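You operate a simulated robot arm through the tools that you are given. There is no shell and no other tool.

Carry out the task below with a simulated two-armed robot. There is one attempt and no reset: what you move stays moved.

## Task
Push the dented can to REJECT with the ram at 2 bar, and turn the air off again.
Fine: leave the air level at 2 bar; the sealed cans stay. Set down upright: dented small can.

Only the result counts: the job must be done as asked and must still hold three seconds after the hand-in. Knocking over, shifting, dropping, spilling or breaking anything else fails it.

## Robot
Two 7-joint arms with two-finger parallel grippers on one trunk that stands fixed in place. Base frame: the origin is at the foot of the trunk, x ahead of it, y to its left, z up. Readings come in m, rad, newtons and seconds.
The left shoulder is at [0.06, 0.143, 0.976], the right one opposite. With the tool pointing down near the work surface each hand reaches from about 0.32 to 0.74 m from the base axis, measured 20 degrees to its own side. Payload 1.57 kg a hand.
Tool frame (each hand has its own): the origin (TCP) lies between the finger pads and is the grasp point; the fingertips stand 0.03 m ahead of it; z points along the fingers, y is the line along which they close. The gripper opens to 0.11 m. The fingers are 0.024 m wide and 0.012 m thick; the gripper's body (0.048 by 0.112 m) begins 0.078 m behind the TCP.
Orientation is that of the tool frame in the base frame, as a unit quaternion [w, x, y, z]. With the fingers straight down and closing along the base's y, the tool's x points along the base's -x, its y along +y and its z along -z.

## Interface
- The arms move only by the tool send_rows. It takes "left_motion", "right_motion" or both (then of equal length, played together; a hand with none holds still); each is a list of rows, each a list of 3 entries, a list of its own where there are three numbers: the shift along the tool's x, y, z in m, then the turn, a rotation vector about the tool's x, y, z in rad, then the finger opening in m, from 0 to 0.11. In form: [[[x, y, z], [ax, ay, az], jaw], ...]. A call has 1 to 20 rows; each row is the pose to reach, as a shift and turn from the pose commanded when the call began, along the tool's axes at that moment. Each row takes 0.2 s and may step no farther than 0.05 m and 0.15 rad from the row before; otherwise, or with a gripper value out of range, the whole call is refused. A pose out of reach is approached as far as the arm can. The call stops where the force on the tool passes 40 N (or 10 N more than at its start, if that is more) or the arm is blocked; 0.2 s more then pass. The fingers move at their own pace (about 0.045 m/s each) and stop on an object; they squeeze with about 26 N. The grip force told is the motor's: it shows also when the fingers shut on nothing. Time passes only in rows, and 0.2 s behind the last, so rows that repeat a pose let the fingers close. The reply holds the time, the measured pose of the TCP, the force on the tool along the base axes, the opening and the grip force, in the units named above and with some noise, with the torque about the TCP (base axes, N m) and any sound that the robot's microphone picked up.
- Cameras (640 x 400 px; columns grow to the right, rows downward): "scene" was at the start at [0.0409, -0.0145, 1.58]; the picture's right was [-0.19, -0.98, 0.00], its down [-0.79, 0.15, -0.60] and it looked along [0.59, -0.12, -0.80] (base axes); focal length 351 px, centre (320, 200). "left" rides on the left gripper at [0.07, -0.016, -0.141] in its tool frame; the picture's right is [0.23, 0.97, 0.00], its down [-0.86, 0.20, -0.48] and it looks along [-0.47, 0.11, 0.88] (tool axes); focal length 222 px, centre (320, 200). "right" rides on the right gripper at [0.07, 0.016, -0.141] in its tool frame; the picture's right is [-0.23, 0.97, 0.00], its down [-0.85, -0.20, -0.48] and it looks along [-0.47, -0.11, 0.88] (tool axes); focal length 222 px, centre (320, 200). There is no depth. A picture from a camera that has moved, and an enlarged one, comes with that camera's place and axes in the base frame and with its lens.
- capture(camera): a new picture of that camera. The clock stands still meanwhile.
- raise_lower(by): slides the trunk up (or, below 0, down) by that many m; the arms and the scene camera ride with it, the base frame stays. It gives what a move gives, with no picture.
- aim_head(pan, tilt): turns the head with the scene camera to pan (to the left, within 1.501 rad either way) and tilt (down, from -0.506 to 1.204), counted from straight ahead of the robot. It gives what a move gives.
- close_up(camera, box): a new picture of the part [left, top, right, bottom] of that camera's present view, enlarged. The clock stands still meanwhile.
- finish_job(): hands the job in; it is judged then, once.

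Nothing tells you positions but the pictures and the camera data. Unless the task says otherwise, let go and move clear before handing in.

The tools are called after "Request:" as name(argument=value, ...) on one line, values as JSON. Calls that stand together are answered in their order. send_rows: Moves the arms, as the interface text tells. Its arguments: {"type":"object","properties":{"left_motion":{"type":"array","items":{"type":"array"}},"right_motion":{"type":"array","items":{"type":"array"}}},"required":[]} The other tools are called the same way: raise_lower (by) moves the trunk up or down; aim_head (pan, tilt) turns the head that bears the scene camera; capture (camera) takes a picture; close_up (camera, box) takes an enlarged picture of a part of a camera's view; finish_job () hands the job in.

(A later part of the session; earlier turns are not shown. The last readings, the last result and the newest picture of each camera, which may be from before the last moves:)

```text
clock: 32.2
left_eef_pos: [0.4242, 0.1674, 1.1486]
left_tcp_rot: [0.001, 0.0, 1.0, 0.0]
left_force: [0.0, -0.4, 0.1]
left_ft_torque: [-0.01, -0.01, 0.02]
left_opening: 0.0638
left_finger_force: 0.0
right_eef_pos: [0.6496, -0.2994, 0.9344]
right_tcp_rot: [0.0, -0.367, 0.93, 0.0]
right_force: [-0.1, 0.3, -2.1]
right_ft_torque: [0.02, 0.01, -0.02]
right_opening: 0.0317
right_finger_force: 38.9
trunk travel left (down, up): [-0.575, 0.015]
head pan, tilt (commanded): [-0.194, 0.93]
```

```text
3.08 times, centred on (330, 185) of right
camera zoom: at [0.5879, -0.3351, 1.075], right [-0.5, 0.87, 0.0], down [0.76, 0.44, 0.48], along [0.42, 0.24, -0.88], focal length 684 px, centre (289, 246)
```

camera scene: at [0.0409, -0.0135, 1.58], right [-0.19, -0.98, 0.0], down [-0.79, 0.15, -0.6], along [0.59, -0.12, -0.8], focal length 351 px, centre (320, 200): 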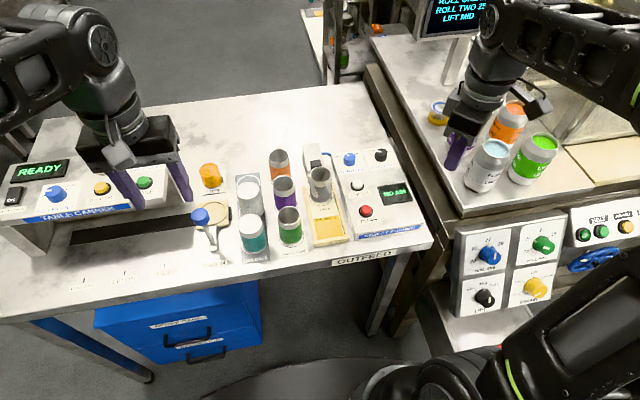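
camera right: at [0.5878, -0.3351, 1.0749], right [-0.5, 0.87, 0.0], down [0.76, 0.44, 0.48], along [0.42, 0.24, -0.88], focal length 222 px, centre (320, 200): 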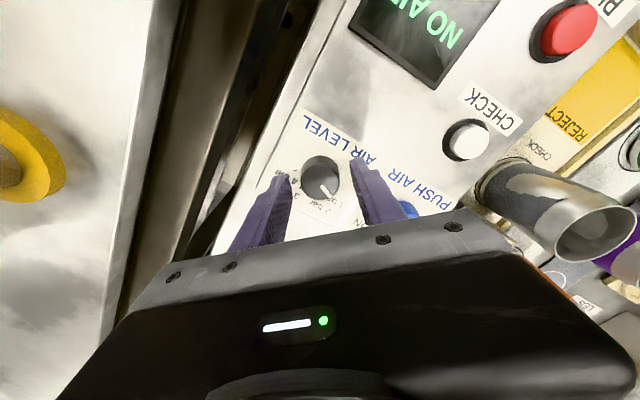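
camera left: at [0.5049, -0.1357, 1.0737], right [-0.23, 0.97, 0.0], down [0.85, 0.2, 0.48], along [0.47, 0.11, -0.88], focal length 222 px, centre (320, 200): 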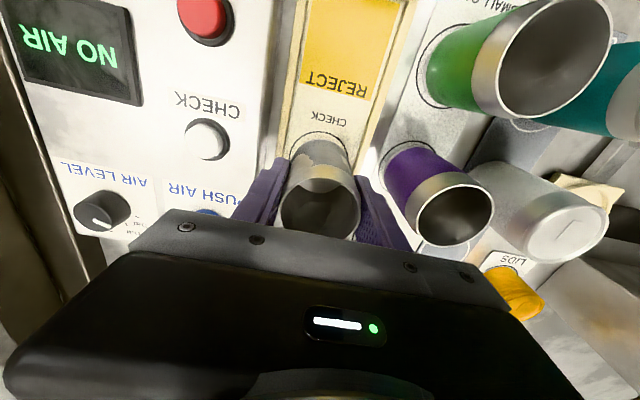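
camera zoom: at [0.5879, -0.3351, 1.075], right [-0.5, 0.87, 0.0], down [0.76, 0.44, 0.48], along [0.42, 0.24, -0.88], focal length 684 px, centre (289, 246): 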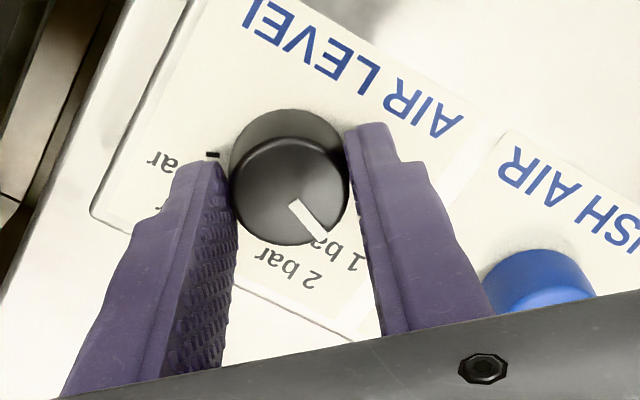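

The knob is gripped at 31.7 mm. Turning clockwise 0.8 rad toward 2 bar.

Request:
send_rows(right_motion=[[[0, 0, 0], [0, 0, 0.1], 0.02], [[0, 0, 0], [0, 0, 0.2], 0.02], [[0, 0, 0], [0, 0, 0.3], 0.02], [[0, 0, 0], [0, 0, 0.4], 0.02], [[0, 0, 0], [0, 0, 0.5], 0.02], [[0, 0, 0], [0, 0, 0.6], 0.02], [[0, 0, 0], [0, 0, 0.7], 0.02], [[0, 0, 0], [0, 0, 0.8], 0.02], [[0, 0, 0], [0, 0, 0.8], 0.02]])

Request:
capture(camera="right")

Request:
close_up(camera="right", box=[240, 120, 420, 250])

Request:
close_up(camera="scene", box=[340, 110, 430, 180])

```text
clock: 34.2
left_eef_pos: [0.4244, 0.1668, 1.148]
left_tcp_rot: [0.001, 0.0, 1.0, -0.001]
left_force: [-0.7, -0.3, -0.8]
left_ft_torque: [0.01, -0.02, -0.01]
left_opening: 0.0643
left_finger_force: 0.1
right_eef_pos: [0.6493, -0.2977, 0.9348]
right_tcp_rot: [0.0, 0.026, 1.0, 0.0]
right_force: [-5.2, 3.8, 0.2]
right_ft_torque: [0.1, 0.29, 0.03]
right_opening: 0.0315
right_finger_force: 39.9
trunk travel left (down, up): [-0.575, 0.015]
head pan, tilt (commanded): [-0.194, 0.93]
```

```text
taken
camera right: at [0.5812, -0.2796, 1.075], right [0.28, 0.96, 0.0], down [0.84, -0.24, 0.48], along [0.46, -0.13, -0.88], focal length 222 px, centre (320, 200)
```

right: 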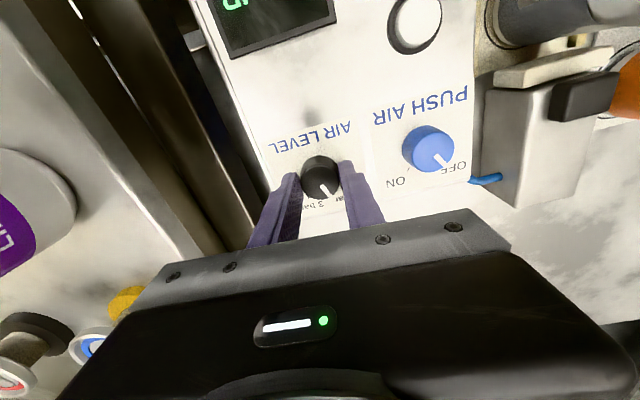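

```text
3.08 times, centred on (330, 185) of right
camera zoom: at [0.5812, -0.2796, 1.075], right [0.28, 0.96, 0.0], down [0.84, -0.24, 0.48], along [0.46, -0.13, -0.88], focal length 684 px, centre (289, 246)
```

zoom: 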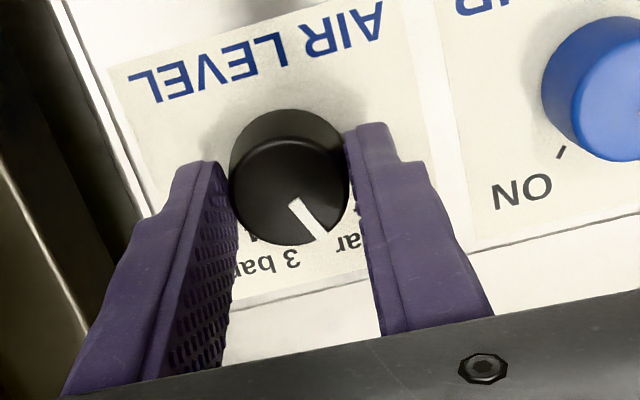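

```text
5.71 times, centred on (385, 145) of scene
camera zoom: at [0.0405, -0.014, 1.58], right [-0.19, -0.98, 0.0], down [-0.79, 0.15, -0.6], along [0.59, -0.12, -0.8], focal length 2007 px, centre (-51, 514)
```

zoom: 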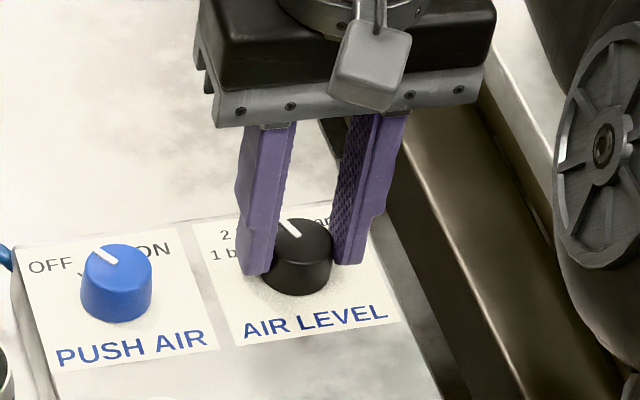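

The knob turned with the fingers and the pointer now appears to be at 2 bar. I'll open and rise to verify.

Request:
send_rows(right_motion=[[[0, 0, 0], [0, 0, 0.0], 0.045], [[0, 0, 0], [0, 0, 0.0], 0.052], [[0, 0, 0], [0, 0, 0], 0.052], [[0, 0, -0.02], [0, 0, 0], 0.052], [[0, 0, -0.04], [0, 0, 0], 0.052], [[0, 0, -0.04], [0, 0, 0], 0.052]])

Request:
close_up(camera="right", box=[240, 100, 460, 250])

Request:
close_up(camera="scene", box=[340, 110, 430, 180])

```text
clock: 35.6
left_eef_pos: [0.4247, 0.1656, 1.1483]
left_tcp_rot: [0.001, 0.0, 1.0, 0.0]
left_force: [-0.5, 0.2, 1.4]
left_ft_torque: [-0.03, 0.02, -0.02]
left_opening: 0.064
left_finger_force: 0.0
right_eef_pos: [0.6508, -0.2995, 0.975]
right_tcp_rot: [0.001, 0.026, 1.0, -0.001]
right_force: [-0.3, -0.3, -0.2]
right_ft_torque: [0.0, 0.02, -0.04]
right_opening: 0.0518
right_finger_force: 0.1
trunk travel left (down, up): [-0.575, 0.015]
head pan, tilt (commanded): [-0.194, 0.93]
```

```text
2.67 times, centred on (350, 175) of right
camera zoom: at [0.5818, -0.2807, 1.1151], right [0.28, 0.96, 0.0], down [0.84, -0.24, 0.48], along [0.46, -0.13, -0.88], focal length 592 px, centre (240, 267)
```

zoom: 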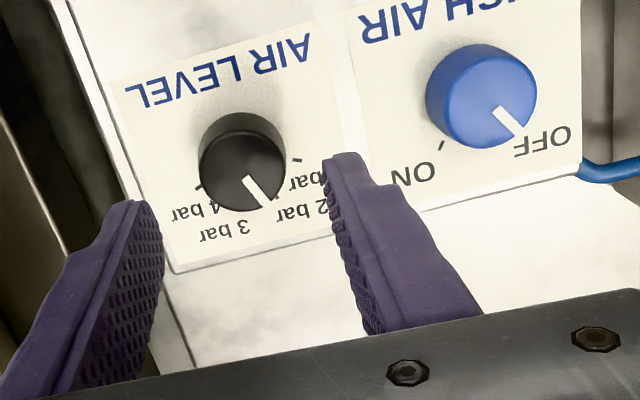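

```text
5.71 times, centred on (385, 145) of scene
camera zoom: at [0.0412, -0.0145, 1.58], right [-0.19, -0.98, 0.0], down [-0.79, 0.15, -0.6], along [0.59, -0.12, -0.8], focal length 2007 px, centre (-51, 514)
```

zoom: 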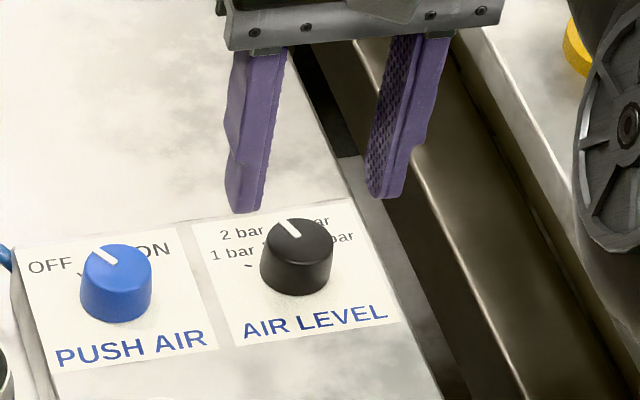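

The pointer is around 2 bar; zooming to check how precisely it lines up with the tick.

Request:
close_up(camera="right", box=[300, 130, 370, 190])

Request:
close_up(camera="right", box=[385, 100, 465, 170])

```text
6.67 times, centred on (335, 160) of right
camera zoom: at [0.5818, -0.2807, 1.1151], right [0.28, 0.96, 0.0], down [0.84, -0.24, 0.48], along [0.46, -0.13, -0.88], focal length 1481 px, centre (220, 467)
```

zoom: 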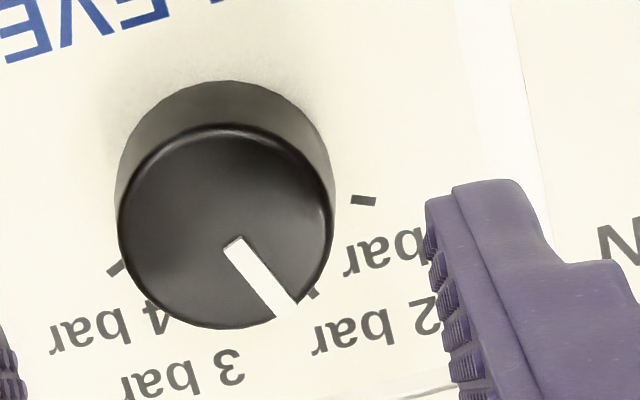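

```text
5.71 times, centred on (425, 135) of right
camera zoom: at [0.5818, -0.2807, 1.1151], right [0.28, 0.96, 0.0], down [0.84, -0.24, 0.48], along [0.46, -0.13, -0.88], focal length 1269 px, centre (-280, 571)
```

zoom: 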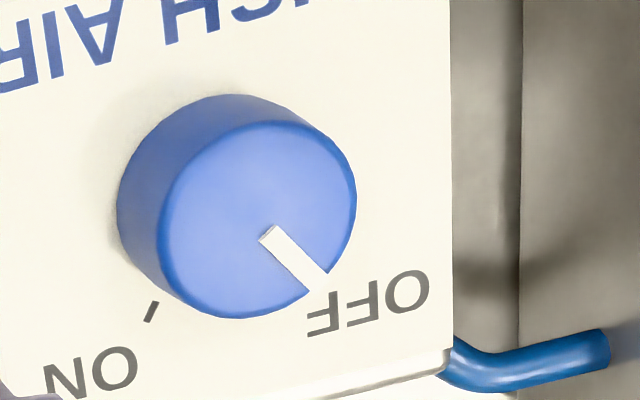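

The pointer measures about 22° left of up, matching the 2-bar tick. Next I'll shift over the PUSH AIR knob, unwinding the wrist by 1.2 rad on the way so I can turn it clockwise to ON.

Request:
send_rows(right_motion=[[[0.0007, 0.0108, -0.003], [0, 0, -0.15], 0.052], [[0.0014, 0.0216, -0.005], [0, 0, -0.3], 0.052], [[0.002, 0.0324, -0.005], [0, 0, -0.45], 0.052], [[0.0027, 0.0432, -0.005], [0, 0, -0.6], 0.052], [[0.0034, 0.054, -0.005], [0, 0, -0.75], 0.052], [[0.004, 0.0648, -0.005], [0, 0, -0.9], 0.052], [[0.0047, 0.0756, -0.005], [0, 0, -1.05], 0.052], [[0.0054, 0.0864, -0.005], [0, 0, -1.2], 0.052], [[0.0054, 0.0864, -0.005], [0, 0, -1.2], 0.052]])

Request:
capture(camera="right")

Request:
close_up(camera="right", box=[240, 110, 400, 240])

Request:
close_up(camera="scene", box=[290, 100, 430, 240])

```text
clock: 37.6
left_eef_pos: [0.4248, 0.1658, 1.1483]
left_tcp_rot: [0.001, 0.0, 1.0, 0.0]
left_force: [0.1, 0.5, 0.0]
left_ft_torque: [-0.02, -0.02, -0.01]
left_opening: 0.064
left_finger_force: 0.1
right_eef_pos: [0.6494, -0.2125, 0.9789]
right_tcp_rot: [-0.001, -0.545, 0.839, 0.0]
right_force: [0.1, -0.8, -0.3]
right_ft_torque: [-0.03, 0.02, -0.01]
right_opening: 0.052
right_finger_force: 0.1
trunk travel left (down, up): [-0.575, 0.015]
head pan, tilt (commanded): [-0.194, 0.93]
```

```text
taken
camera right: at [0.6059, -0.2709, 1.1194], right [-0.8, 0.6, 0.0], down [0.53, 0.7, 0.48], along [0.29, 0.38, -0.88], focal length 222 px, centre (320, 200)
```

right: 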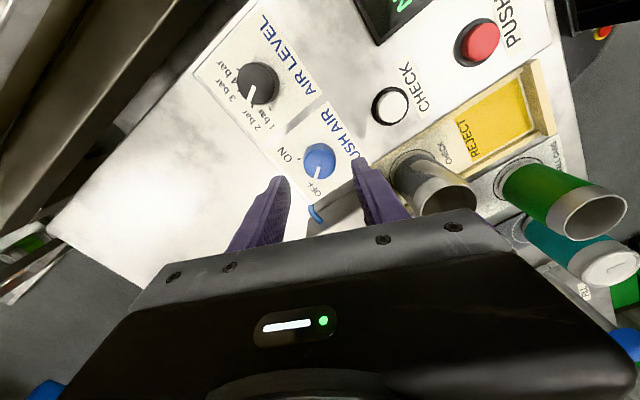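

```text
3.08 times, centred on (320, 175) of right
camera zoom: at [0.6059, -0.2709, 1.1194], right [-0.8, 0.6, 0.0], down [0.53, 0.7, 0.48], along [0.29, 0.38, -0.88], focal length 684 px, centre (320, 277)
```

zoom: 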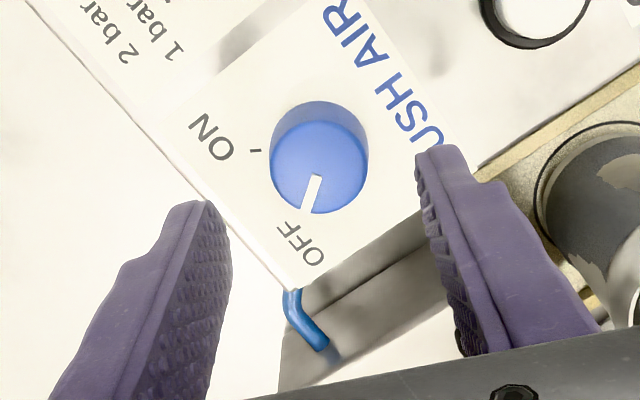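

```text
2.86 times, centred on (360, 170) of scene
camera zoom: at [0.0411, -0.0146, 1.58], right [-0.19, -0.98, 0.0], down [-0.79, 0.15, -0.6], along [0.59, -0.12, -0.8], focal length 1004 px, centre (206, 286)
```

zoom: 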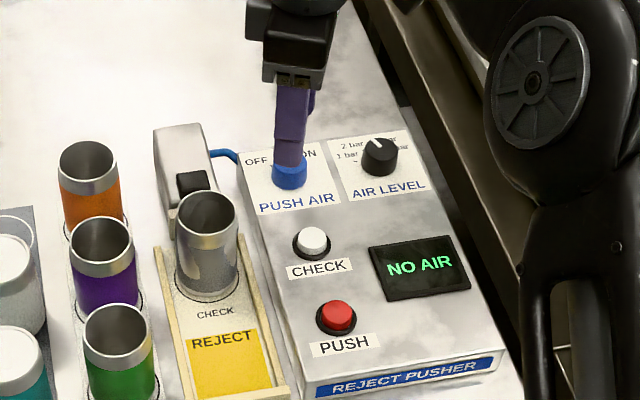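

Alignment over PUSH AIR is within 1 mm. Descending around it.

Request:
send_rows(right_motion=[[[0, -0.0009, 0.015], [0, 0, 0], 0.052], [[0, -0.0009, 0.03], [0, 0, 0], 0.052], [[0, -0.0009, 0.0445], [0, 0, 0], 0.052], [[0, -0.0009, 0.0445], [0, 0, 0], 0.052]])

Request:
close_up(camera="right", box=[240, 110, 400, 240])

Request:
close_up(camera="scene", box=[300, 110, 400, 200])

```text
clock: 38.6
left_eef_pos: [0.4254, 0.1661, 1.1486]
left_tcp_rot: [0.001, 0.0, 1.0, 0.0]
left_force: [-0.6, -0.1, 0.6]
left_ft_torque: [0.03, 0.03, 0.0]
left_opening: 0.0638
left_finger_force: 0.1
right_eef_pos: [0.6517, -0.2121, 0.9356]
right_tcp_rot: [0.0, -0.544, 0.839, -0.001]
right_force: [0.1, -0.7, 0.4]
right_ft_torque: [-0.01, 0.01, -0.03]
right_opening: 0.0521
right_finger_force: 0.1
trunk travel left (down, up): [-0.575, 0.015]
head pan, tilt (commanded): [-0.194, 0.93]
```

```text
3.08 times, centred on (320, 175) of right
camera zoom: at [0.6072, -0.2713, 1.0753], right [-0.8, 0.61, 0.0], down [0.53, 0.7, 0.48], along [0.29, 0.38, -0.88], focal length 684 px, centre (320, 277)
```

zoom: 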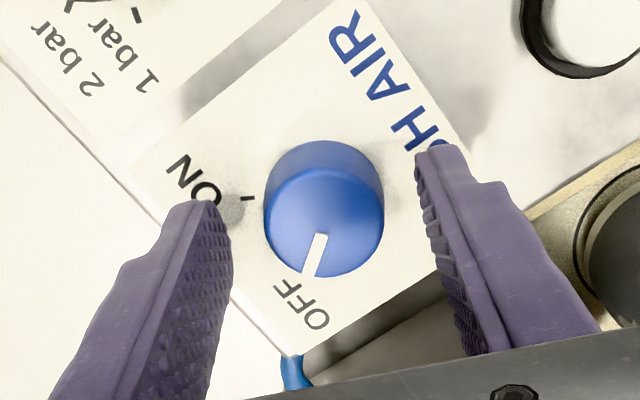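

```text
4.44 times, centred on (350, 155) of scene
camera zoom: at [0.0409, -0.0144, 1.58], right [-0.19, -0.98, 0.0], down [-0.79, 0.15, -0.6], along [0.59, -0.12, -0.8], focal length 1561 px, centre (187, 400)
```

zoom: 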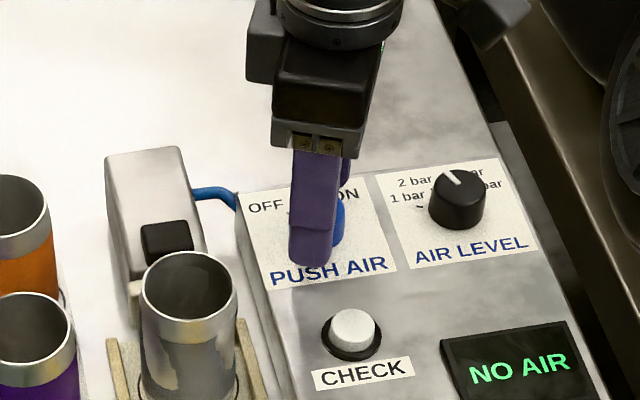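

Fingers are around the PUSH AIR knob. Closing, then turning clockwise 1.2 rad to ON.

Request:
send_rows(right_motion=[[[0, 0, 0], [0, 0, 0], 0.035], [[0, 0, 0], [0, 0, 0], 0.02], [[0, 0, 0], [0, 0, 0], 0.02], [[0, 0, 0], [0, 0, 0], 0.02], [[0, 0, 0], [0, 0, 0.12], 0.02], [[0, 0, 0], [0, 0, 0.24], 0.02], [[0, 0, 0], [0, 0, 0.36], 0.02], [[0, 0, 0], [0, 0, 0.48], 0.02], [[0, 0, 0], [0, 0, 0.6], 0.02], [[0, 0, 0], [0, 0, 0.72], 0.02], [[0, 0, 0], [0, 0, 0.84], 0.02], [[0, 0, 0], [0, 0, 0.96], 0.02], [[0, 0, 0], [0, 0, 1.08], 0.02], [[0, 0, 0], [0, 0, 1.2], 0.02], [[0, 0, 0], [0, 0, 1.2], 0.02]])

Request:
close_up(camera="right", box=[240, 110, 400, 240])

Request:
close_up(camera="scene", box=[290, 110, 430, 250])

```text
clock: 41.8
left_eef_pos: [0.4237, 0.1668, 1.1475]
left_tcp_rot: [0.002, 0.0, 1.0, -0.001]
left_force: [0.1, -0.6, 0.2]
left_ft_torque: [0.03, -0.02, -0.01]
left_opening: 0.0643
left_finger_force: 0.1
right_eef_pos: [0.6488, -0.2124, 0.9342]
right_tcp_rot: [0.0, 0.026, 1.0, 0.001]
right_force: [-8.1, 2.3, -5.2]
right_ft_torque: [0.16, 0.51, -0.01]
right_opening: 0.0319
right_finger_force: 39.9
trunk travel left (down, up): [-0.575, 0.015]
head pan, tilt (commanded): [-0.194, 0.93]
```

```text
3.08 times, centred on (320, 175) of right
camera zoom: at [0.5808, -0.1936, 1.0753], right [0.28, 0.96, 0.0], down [0.84, -0.24, 0.48], along [0.46, -0.13, -0.88], focal length 684 px, centre (320, 277)
```

zoom: 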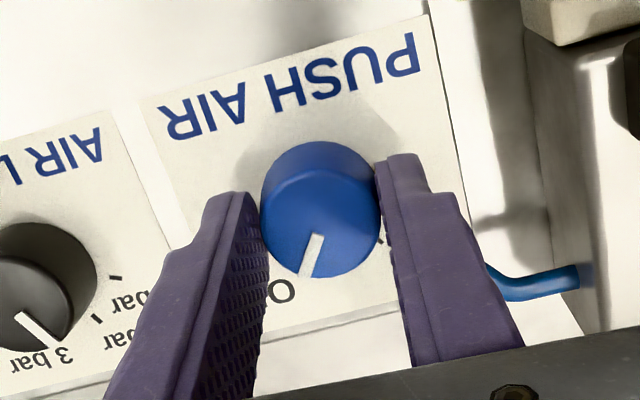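

```text
2.86 times, centred on (360, 180) of scene
camera zoom: at [0.0406, -0.0142, 1.58], right [-0.19, -0.98, 0.0], down [-0.79, 0.15, -0.6], along [0.59, -0.12, -0.8], focal length 1004 px, centre (206, 257)
```

zoom: 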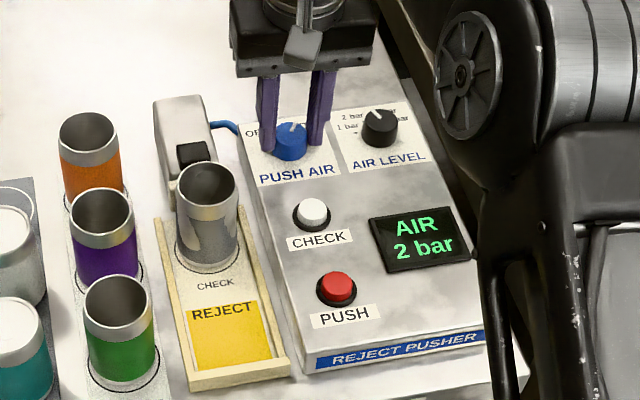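

The display now reads "AIR 2 bar", so air is on at the right level. I'll release the knob, rise, and confirm it stays on.

Request:
send_rows(right_motion=[[[0, 0, 0], [0, 0, 0], 0.045], [[0, 0, 0], [0, 0, 0], 0.052], [[0, 0, 0], [0, 0, 0], 0.052], [[0, 0, -0.02], [0, 0, 0], 0.052], [[0, 0, -0.045], [0, 0, 0], 0.052], [[0, 0, -0.045], [0, 0, 0], 0.052]])

Request:
close_up(camera="right", box=[240, 80, 400, 240])

Request:
close_up(camera="scene", box=[290, 110, 430, 250])

Request:
capture(camera="right")

```text
clock: 43.2
left_eef_pos: [0.4258, 0.1655, 1.1488]
left_tcp_rot: [0.0, 0.0, 1.0, 0.001]
left_force: [-0.3, -0.1, 0.7]
left_ft_torque: [0.0, 0.01, -0.01]
left_opening: 0.0641
left_finger_force: 0.0
right_eef_pos: [0.6498, -0.2125, 0.9784]
right_tcp_rot: [0.002, 0.025, 1.0, 0.0]
right_force: [0.1, -0.2, 0.0]
right_ft_torque: [0.03, -0.03, -0.05]
right_opening: 0.052
right_finger_force: 0.0
trunk travel left (down, up): [-0.575, 0.015]
head pan, tilt (commanded): [-0.194, 0.93]
```

```text
2.50 times, centred on (320, 160) of right
camera zoom: at [0.581, -0.1939, 1.1201], right [0.28, 0.96, 0.0], down [0.84, -0.24, 0.48], along [0.46, -0.13, -0.88], focal length 555 px, centre (320, 300)
```

zoom: 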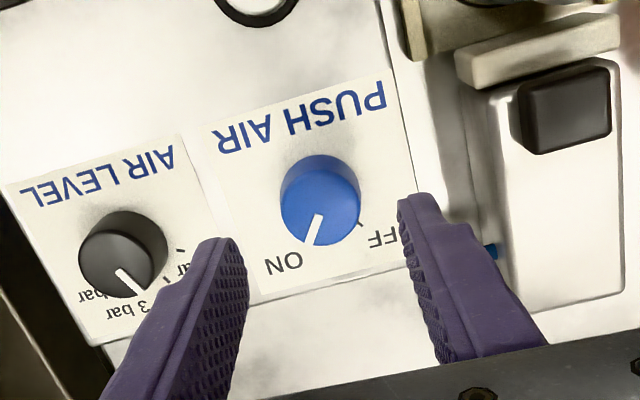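

```text
2.86 times, centred on (360, 180) of scene
camera zoom: at [0.0412, -0.0145, 1.58], right [-0.19, -0.98, 0.0], down [-0.79, 0.15, -0.6], along [0.59, -0.12, -0.8], focal length 1004 px, centre (206, 257)
```

zoom: 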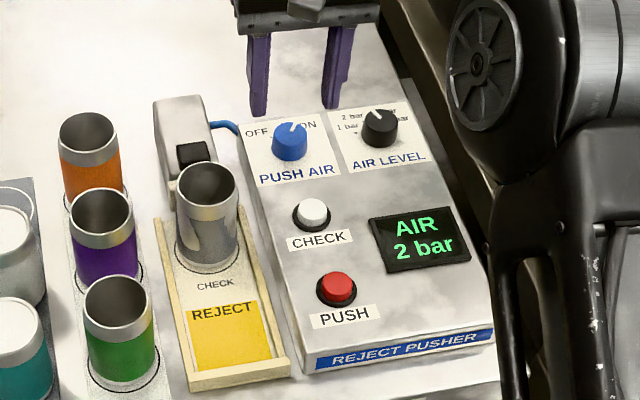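

```text
taken
camera right: at [0.581, -0.1939, 1.1201], right [0.28, 0.96, 0.0], down [0.84, -0.24, 0.48], along [0.46, -0.13, -0.88], focal length 222 px, centre (320, 200)
```

right: 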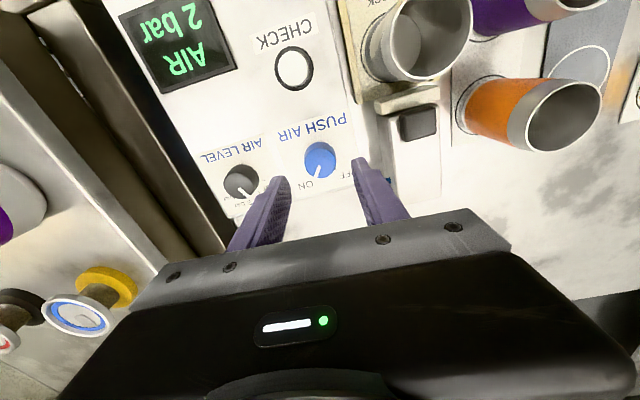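

Air is confirmed on at 2 bar. Moving back to hover over the PUSH button at (0.4875, -0.213) with the fingers closed.

Request:
send_rows(right_motion=[[[0.04, -0.0021, -0.01], [0, 0, 0], 0.035], [[0.08, -0.0042, -0.01], [0, 0, 0], 0.015], [[0.12, -0.0063, -0.01], [0, 0, 0], 0.0], [[0.1624, -0.0084, -0.01], [0, 0, 0], 0.0], [[0.1624, -0.0084, -0.01], [0, 0, 0], 0.0]])

Request:
capture(camera="right")

Request:
close_up(camera="right", box=[240, 100, 440, 240])

Request:
close_up(camera="scene", box=[290, 130, 430, 250])

```text
clock: 44.4
left_eef_pos: [0.4266, 0.1656, 1.1472]
left_tcp_rot: [0.0, -0.001, 1.0, 0.0]
left_force: [0.4, -0.3, 0.3]
left_ft_torque: [-0.01, 0.01, 0.01]
left_opening: 0.064
left_finger_force: 0.0
right_eef_pos: [0.4869, -0.2123, 0.9893]
right_tcp_rot: [0.0, 0.025, 1.0, 0.0]
right_force: [1.1, 0.7, -0.3]
right_ft_torque: [-0.01, 0.03, 0.03]
right_opening: 0.0001
right_finger_force: 21.0
trunk travel left (down, up): [-0.575, 0.015]
head pan, tilt (commanded): [-0.194, 0.93]
```

```text
taken
camera right: at [0.4178, -0.1937, 1.1298], right [0.28, 0.96, 0.0], down [0.84, -0.24, 0.48], along [0.46, -0.13, -0.88], focal length 222 px, centre (320, 200)
```

right: 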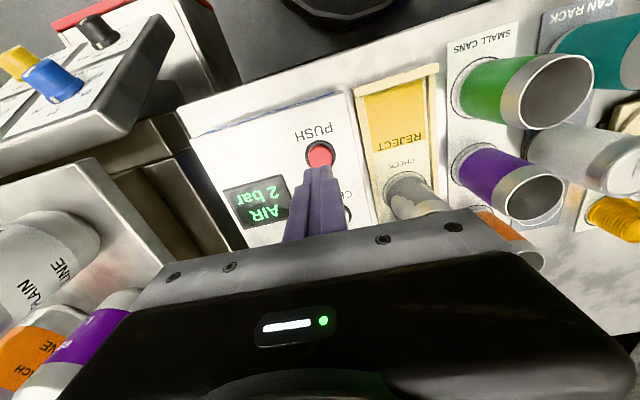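

```text
2.86 times, centred on (340, 170) of right
camera zoom: at [0.4178, -0.1937, 1.1298], right [0.28, 0.96, 0.0], down [0.84, -0.24, 0.48], along [0.46, -0.13, -0.88], focal length 635 px, centre (263, 286)
```

zoom: 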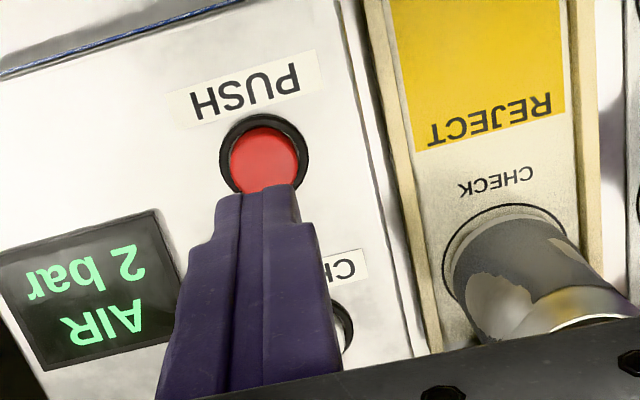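

```text
3.33 times, centred on (360, 190) of scene
camera zoom: at [0.0417, -0.0143, 1.5799], right [-0.19, -0.98, 0.0], down [-0.79, 0.15, -0.6], along [0.59, -0.12, -0.8], focal length 1171 px, centre (187, 233)
```

zoom: 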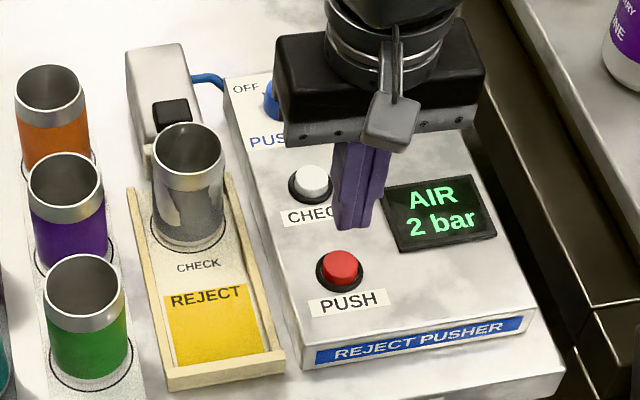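

The closed fingertips line up with PUSH within 2 mm. Lowering to just above the button.

Request:
send_rows(right_motion=[[[-0.0016, -0.0007, 0.025], [0, 0, 0], 0.0], [[-0.0016, -0.0007, 0.045], [0, 0, 0], 0.0], [[-0.0016, -0.0007, 0.052], [0, 0, 0], 0.0], [[-0.0016, -0.0007, 0.052], [0, 0, 0], 0.0]])

Request:
close_up(camera="scene", box=[320, 150, 410, 230])

Request:
close_up(camera="right", box=[240, 100, 440, 240])

```text
clock: 45.4
left_eef_pos: [0.4243, 0.1664, 1.148]
left_tcp_rot: [0.001, 0.0, 1.0, 0.0]
left_force: [-0.9, -0.2, -0.2]
left_ft_torque: [-0.01, -0.03, 0.02]
left_opening: 0.0643
left_finger_force: 0.0
right_eef_pos: [0.4869, -0.2136, 0.9384]
right_tcp_rot: [0.0, 0.025, 1.0, 0.0]
right_force: [-0.5, 0.1, 0.6]
right_ft_torque: [0.01, 0.0, 0.03]
right_opening: 0.0
right_finger_force: 21.6
trunk travel left (down, up): [-0.575, 0.015]
head pan, tilt (commanded): [-0.194, 0.93]
```

```text
5.00 times, centred on (365, 190) of scene
camera zoom: at [0.0409, -0.0144, 1.58], right [-0.19, -0.98, 0.0], down [-0.79, 0.15, -0.6], along [0.59, -0.12, -0.8], focal length 1756 px, centre (95, 250)
```

zoom: 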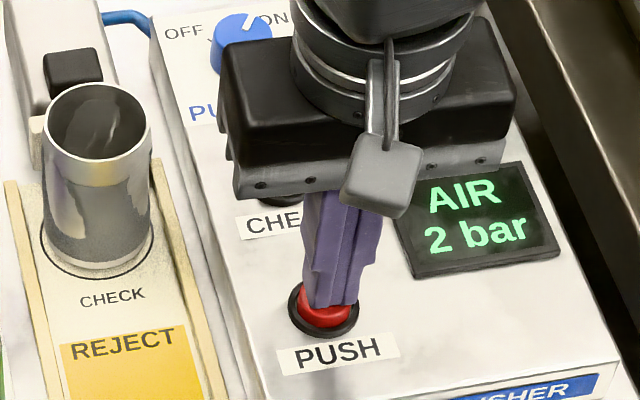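

```text
2.86 times, centred on (340, 170) of right
camera zoom: at [0.4197, -0.1949, 1.0781], right [0.28, 0.96, 0.0], down [0.84, -0.24, 0.48], along [0.46, -0.13, -0.88], focal length 635 px, centre (263, 286)
```

zoom: 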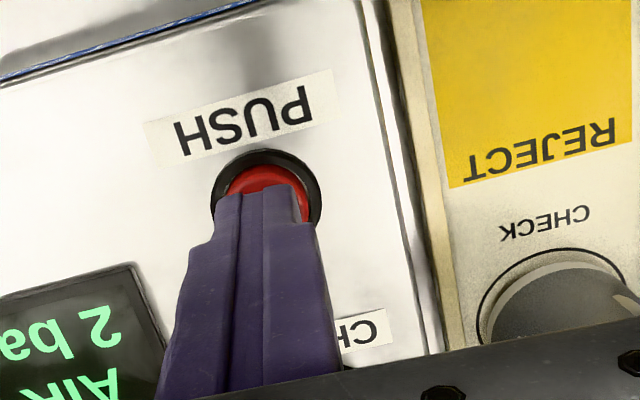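

Fingertips are right over the red button, about 5 mm above it. Pressing gently in 2 mm steps.

Request:
send_rows(right_motion=[[[0, 0, 0.003], [0, 0, 0], 0.0], [[0, 0, 0.005], [0, 0, 0], 0.0], [[0, 0, 0.007], [0, 0, 0], 0.0], [[0, 0, 0.009], [0, 0, 0], 0.0]])

Request:
close_up(camera="scene", box=[290, 130, 430, 250])

```text
clock: 46.4
left_eef_pos: [0.423, 0.1662, 1.1481]
left_tcp_rot: [0.001, 0.0, 1.0, 0.0]
left_force: [0.3, -0.4, -0.1]
left_ft_torque: [-0.01, 0.01, 0.02]
left_opening: 0.0637
left_finger_force: 0.1
right_eef_pos: [0.4875, -0.2143, 0.931]
right_tcp_rot: [0.003, 0.026, 1.0, 0.0]
right_force: [-1.8, -1.3, 24.6]
right_ft_torque: [-0.08, 0.08, 0.04]
right_opening: 0.0
right_finger_force: 21.3
trunk travel left (down, up): [-0.575, 0.015]
head pan, tilt (commanded): [-0.194, 0.93]
heard: click
```

```text
3.33 times, centred on (360, 190) of scene
camera zoom: at [0.0387, -0.0138, 1.5804], right [-0.19, -0.98, 0.0], down [-0.79, 0.15, -0.6], along [0.59, -0.12, -0.8], focal length 1171 px, centre (187, 233)
```

zoom: 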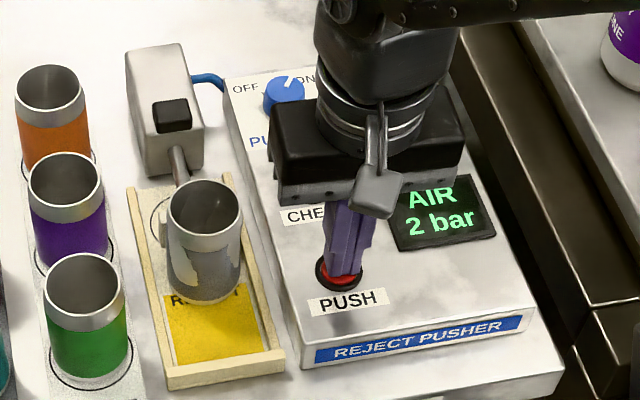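

A click was heard, and the ram is extending and sliding the can toward REJECT, still upright. I'll hold briefly and look again.

Request:
send_rows(right_motion=[[[0, 0, 0], [0, 0, 0], 0.0], [[0, 0, 0], [0, 0, 0], 0.0]])

Request:
close_up(camera="scene", box=[290, 130, 430, 250])

```text
clock: 47.0
left_eef_pos: [0.4232, 0.1668, 1.1486]
left_tcp_rot: [0.001, -0.001, 1.0, 0.001]
left_force: [0.3, -0.8, 0.4]
left_ft_torque: [0.0, 0.02, -0.03]
left_opening: 0.0641
left_finger_force: 0.0
right_eef_pos: [0.488, -0.2133, 0.93]
right_tcp_rot: [0.002, 0.025, 1.0, 0.0]
right_force: [2.6, -2.5, 28.7]
right_ft_torque: [-0.08, 0.01, -0.01]
right_opening: 0.0002
right_finger_force: 21.7
trunk travel left (down, up): [-0.575, 0.015]
head pan, tilt (commanded): [-0.194, 0.93]
```

```text
3.33 times, centred on (360, 190) of scene
camera zoom: at [0.039, -0.0138, 1.5802], right [-0.19, -0.98, 0.0], down [-0.79, 0.15, -0.6], along [0.59, -0.12, -0.8], focal length 1171 px, centre (187, 233)
```

zoom: 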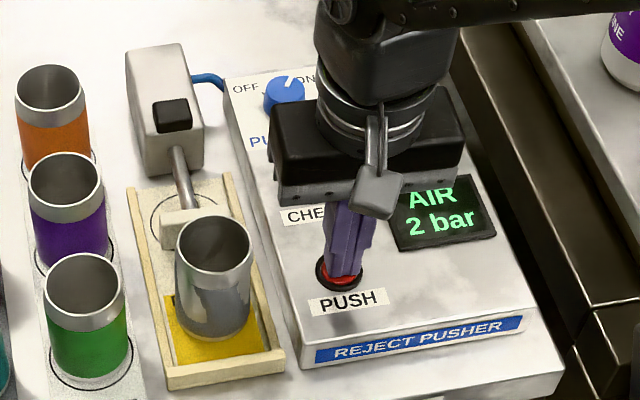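

The can is now upright in the REJECT bay. Lifting off the button and watching whether the stroke finishes and returns.

Request:
send_rows(right_motion=[[[0, 0, -0.02], [0, 0, 0], 0.0], [[0, 0, -0.05], [0, 0, 0], 0.0]])

Request:
close_up(camera="scene", box=[290, 130, 430, 250])

```text
clock: 47.6
left_eef_pos: [0.4237, 0.1662, 1.148]
left_tcp_rot: [0.001, 0.0, 1.0, 0.0]
left_force: [0.7, -0.4, 0.8]
left_ft_torque: [0.04, 0.02, -0.04]
left_opening: 0.0639
left_finger_force: 0.0
right_eef_pos: [0.4894, -0.2133, 0.9773]
right_tcp_rot: [-0.001, 0.025, 1.0, 0.0]
right_force: [-0.2, -0.6, 0.0]
right_ft_torque: [-0.02, 0.04, -0.02]
right_opening: 0.0
right_finger_force: 20.9
trunk travel left (down, up): [-0.575, 0.015]
head pan, tilt (commanded): [-0.194, 0.93]
```

```text
3.33 times, centred on (360, 190) of scene
camera zoom: at [0.0405, -0.0143, 1.5798], right [-0.19, -0.98, 0.0], down [-0.79, 0.15, -0.6], along [0.59, -0.12, -0.8], focal length 1171 px, centre (187, 233)
```

zoom: 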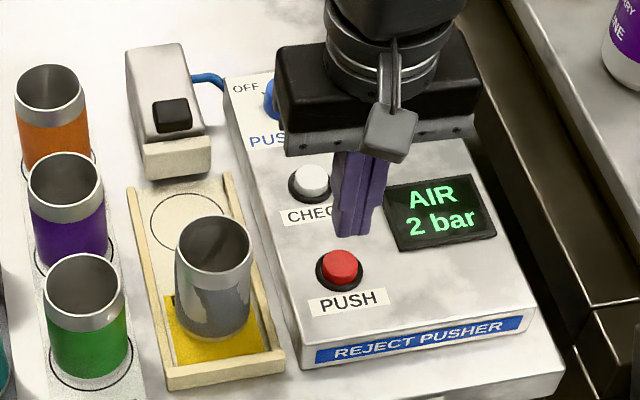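

The ram has retracted and the can stands upright on REJECT, centred at about x≈0.49 in the yellow zone. Now back to the PUSH AIR knob to turn the air off.

Request:
send_rows(right_motion=[[[-0.04, 0.0023, -0.005], [0, 0, 0], 0.02], [[-0.08, 0.0046, -0.005], [0, 0, 0], 0.04], [[-0.12, 0.0068, -0.003], [0, 0, 0], 0.052], [[-0.1608, 0.0091, -0.001], [0, 0, 0], 0.052], [[-0.1608, 0.0091, -0.001], [0, 0, 0], 0.052]])

Request:
close_up(camera="right", box=[240, 80, 400, 240])

Request:
close_up(camera="scene", box=[290, 110, 430, 250])

```text
clock: 48.8
left_eef_pos: [0.4239, 0.1653, 1.1473]
left_tcp_rot: [0.001, 0.0, 1.0, 0.0]
left_force: [-0.2, 0.1, 0.6]
left_ft_torque: [-0.01, 0.0, 0.02]
left_opening: 0.0639
left_finger_force: 0.1
right_eef_pos: [0.6502, -0.2131, 0.9793]
right_tcp_rot: [0.0, 0.025, 1.0, -0.001]
right_force: [0.7, 0.4, -1.4]
right_ft_torque: [0.0, -0.04, 0.0]
right_opening: 0.0522
right_finger_force: 0.1
trunk travel left (down, up): [-0.575, 0.015]
head pan, tilt (commanded): [-0.194, 0.93]
```

```text
2.50 times, centred on (320, 160) of right
camera zoom: at [0.5816, -0.1948, 1.12], right [0.28, 0.96, 0.0], down [0.84, -0.24, 0.48], along [0.46, -0.13, -0.88], focal length 555 px, centre (320, 300)
```

zoom: 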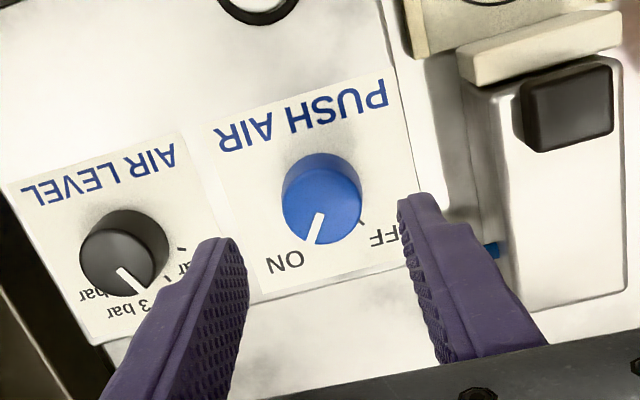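

```text
2.86 times, centred on (360, 180) of scene
camera zoom: at [0.0401, -0.0145, 1.58], right [-0.19, -0.98, 0.0], down [-0.79, 0.15, -0.6], along [0.59, -0.12, -0.8], focal length 1004 px, centre (206, 257)
```

zoom: 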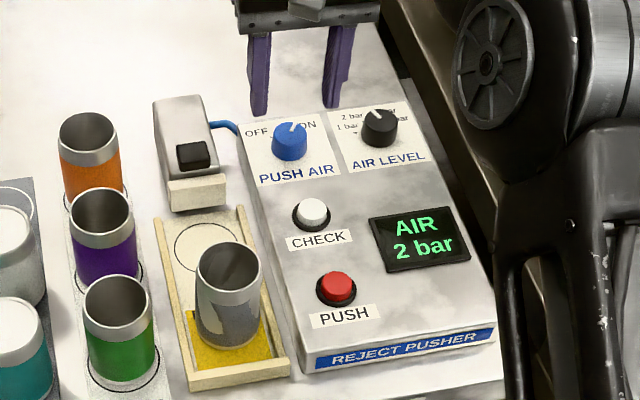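

Back above PUSH AIR in the same pose I left it. Descending around the knob and closing on it.

Request:
send_rows(right_motion=[[[0, 0, 0.015], [0, 0, 0], 0.052], [[0, 0, 0.03], [0, 0, 0], 0.052], [[0, 0, 0.045], [0, 0, 0], 0.052], [[0, 0, 0.045], [0, 0, 0], 0.052], [[0, 0, 0.045], [0, 0, 0], 0.035], [[0, 0, 0.045], [0, 0, 0], 0.02], [[0, 0, 0.045], [0, 0, 0], 0.02], [[0, 0, 0.045], [0, 0, 0], 0.02]])

Request:
close_up(camera="right", box=[240, 80, 400, 240])

```text
clock: 50.6
left_eef_pos: [0.4245, 0.1651, 1.1479]
left_tcp_rot: [0.0, 0.0, 1.0, 0.0]
left_force: [-1.4, 0.9, -0.6]
left_ft_torque: [0.02, 0.03, 0.02]
left_opening: 0.0639
left_finger_force: 0.1
right_eef_pos: [0.6498, -0.2114, 0.9348]
right_tcp_rot: [0.0, 0.025, 1.0, 0.0]
right_force: [-1.1, 1.8, -2.3]
right_ft_torque: [0.01, -0.21, -0.01]
right_opening: 0.0318
right_finger_force: 38.7
trunk travel left (down, up): [-0.575, 0.015]
head pan, tilt (commanded): [-0.194, 0.93]
```

```text
2.50 times, centred on (320, 160) of right
camera zoom: at [0.582, -0.1938, 1.0747], right [0.28, 0.96, 0.0], down [0.84, -0.24, 0.48], along [0.46, -0.13, -0.88], focal length 555 px, centre (320, 300)
```

zoom: 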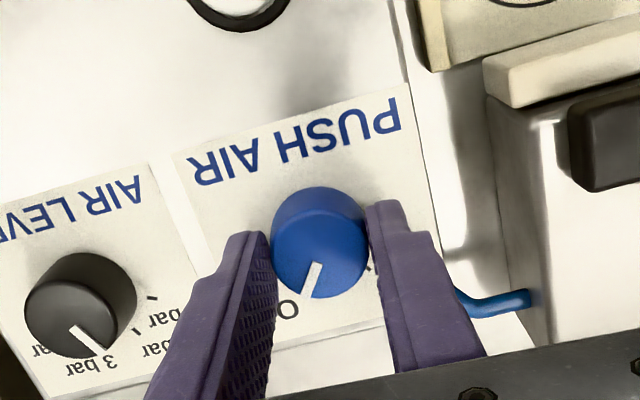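

The knob is gripped again. Turning counter-clockwise 1.2 rad back to OFF.

Request:
send_rows(right_motion=[[[0, 0, 0], [0, 0, -0.12], 0.02], [[0, 0, 0], [0, 0, -0.24], 0.02], [[0, 0, 0], [0, 0, -0.36], 0.02], [[0, 0, 0], [0, 0, -0.48], 0.02], [[0, 0, 0], [0, 0, -0.6], 0.02], [[0, 0, 0], [0, 0, -0.72], 0.02], [[0, 0, 0], [0, 0, -0.84], 0.02], [[0, 0, 0], [0, 0, -0.96], 0.02], [[0, 0, 0], [0, 0, -1.08], 0.02], [[0, 0, 0], [0, 0, -1.2], 0.02], [[0, 0, 0], [0, 0, -1.2], 0.02]])

Request:
close_up(camera="right", box=[240, 100, 400, 240])

Request:
close_up(camera="scene", box=[290, 110, 430, 250])

```text
clock: 53.0
left_eef_pos: [0.4253, 0.1673, 1.1474]
left_tcp_rot: [0.001, 0.001, 1.0, -0.001]
left_force: [-0.1, 0.2, 0.1]
left_ft_torque: [0.02, 0.01, 0.02]
left_opening: 0.0642
left_finger_force: 0.1
right_eef_pos: [0.6509, -0.2123, 0.9347]
right_tcp_rot: [-0.001, -0.544, 0.839, 0.0]
right_force: [-0.9, 9.3, -6.2]
right_ft_torque: [0.34, 0.03, 0.04]
right_opening: 0.0316
right_finger_force: 40.2
trunk travel left (down, up): [-0.575, 0.015]
head pan, tilt (commanded): [-0.194, 0.93]
```

```text
2.86 times, centred on (320, 170) of right
camera zoom: at [0.6072, -0.2699, 1.0748], right [-0.8, 0.6, 0.0], down [0.53, 0.7, 0.48], along [0.29, 0.38, -0.88], focal length 635 px, centre (320, 286)
```

zoom: 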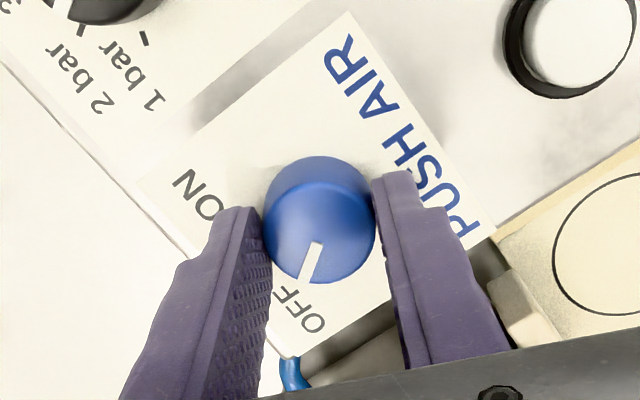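

```text
2.86 times, centred on (360, 180) of scene
camera zoom: at [0.0416, -0.0135, 1.58], right [-0.19, -0.98, 0.0], down [-0.79, 0.15, -0.6], along [0.59, -0.12, -0.8], focal length 1004 px, centre (206, 257)
```

zoom: 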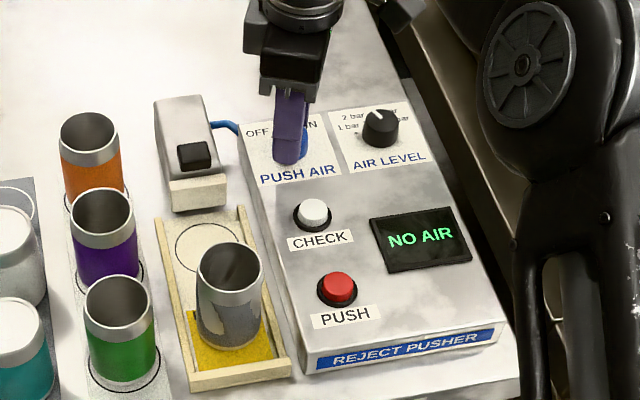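

The display reads "NO AIR" again, with the pointer back at OFF. Releasing the knob, rising, then moving the right hand clear.

Request:
send_rows(right_motion=[[[0, 0, 0], [0, 0, 0], 0.045], [[0, 0, 0], [0, 0, 0], 0.052], [[0, 0, 0], [0, 0, 0], 0.052], [[0, 0, -0.02], [0, 0, 0], 0.052], [[0, 0, -0.045], [0, 0, 0], 0.052], [[0, 0, -0.045], [0, 0, 0], 0.052]])

Request:
close_up(camera="right", box=[200, 30, 400, 240])

Request:
close_up(camera="scene", box=[290, 110, 430, 250])

```text
clock: 54.4
left_eef_pos: [0.4247, 0.1659, 1.1484]
left_tcp_rot: [0.0, 0.0, 1.0, 0.0]
left_force: [-0.5, -0.3, 0.3]
left_ft_torque: [0.02, 0.0, 0.01]
left_opening: 0.0641
left_finger_force: 0.1
right_eef_pos: [0.6499, -0.2127, 0.981]
right_tcp_rot: [0.0, -0.544, 0.839, 0.0]
right_force: [0.3, -1.2, 0.3]
right_ft_torque: [0.01, -0.02, 0.02]
right_opening: 0.0519
right_finger_force: 0.1
trunk travel left (down, up): [-0.575, 0.015]
head pan, tilt (commanded): [-0.194, 0.93]
```

```text
1.90 times, centred on (300, 135) of right
camera zoom: at [0.6071, -0.2708, 1.1207], right [-0.8, 0.61, 0.0], down [0.53, 0.7, 0.48], along [0.29, 0.38, -0.88], focal length 423 px, centre (358, 324)
```

zoom: 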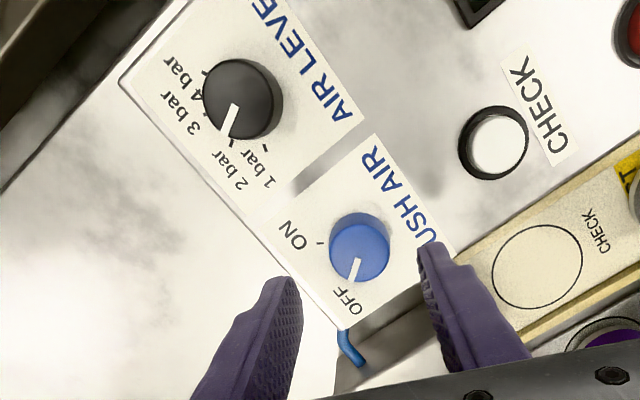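

```text
2.86 times, centred on (360, 180) of scene
camera zoom: at [0.0412, -0.0145, 1.58], right [-0.19, -0.98, 0.0], down [-0.79, 0.15, -0.6], along [0.59, -0.12, -0.8], focal length 1004 px, centre (206, 257)
```

zoom: 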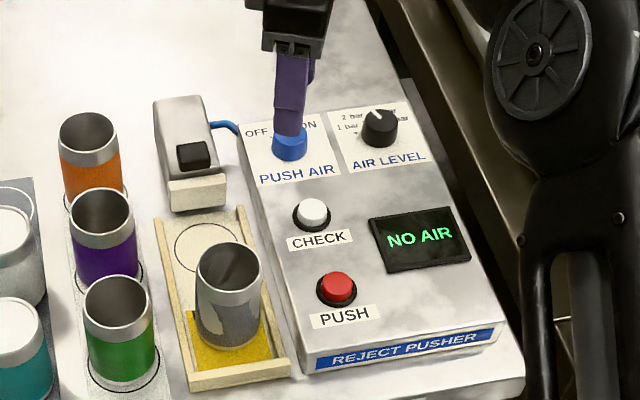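

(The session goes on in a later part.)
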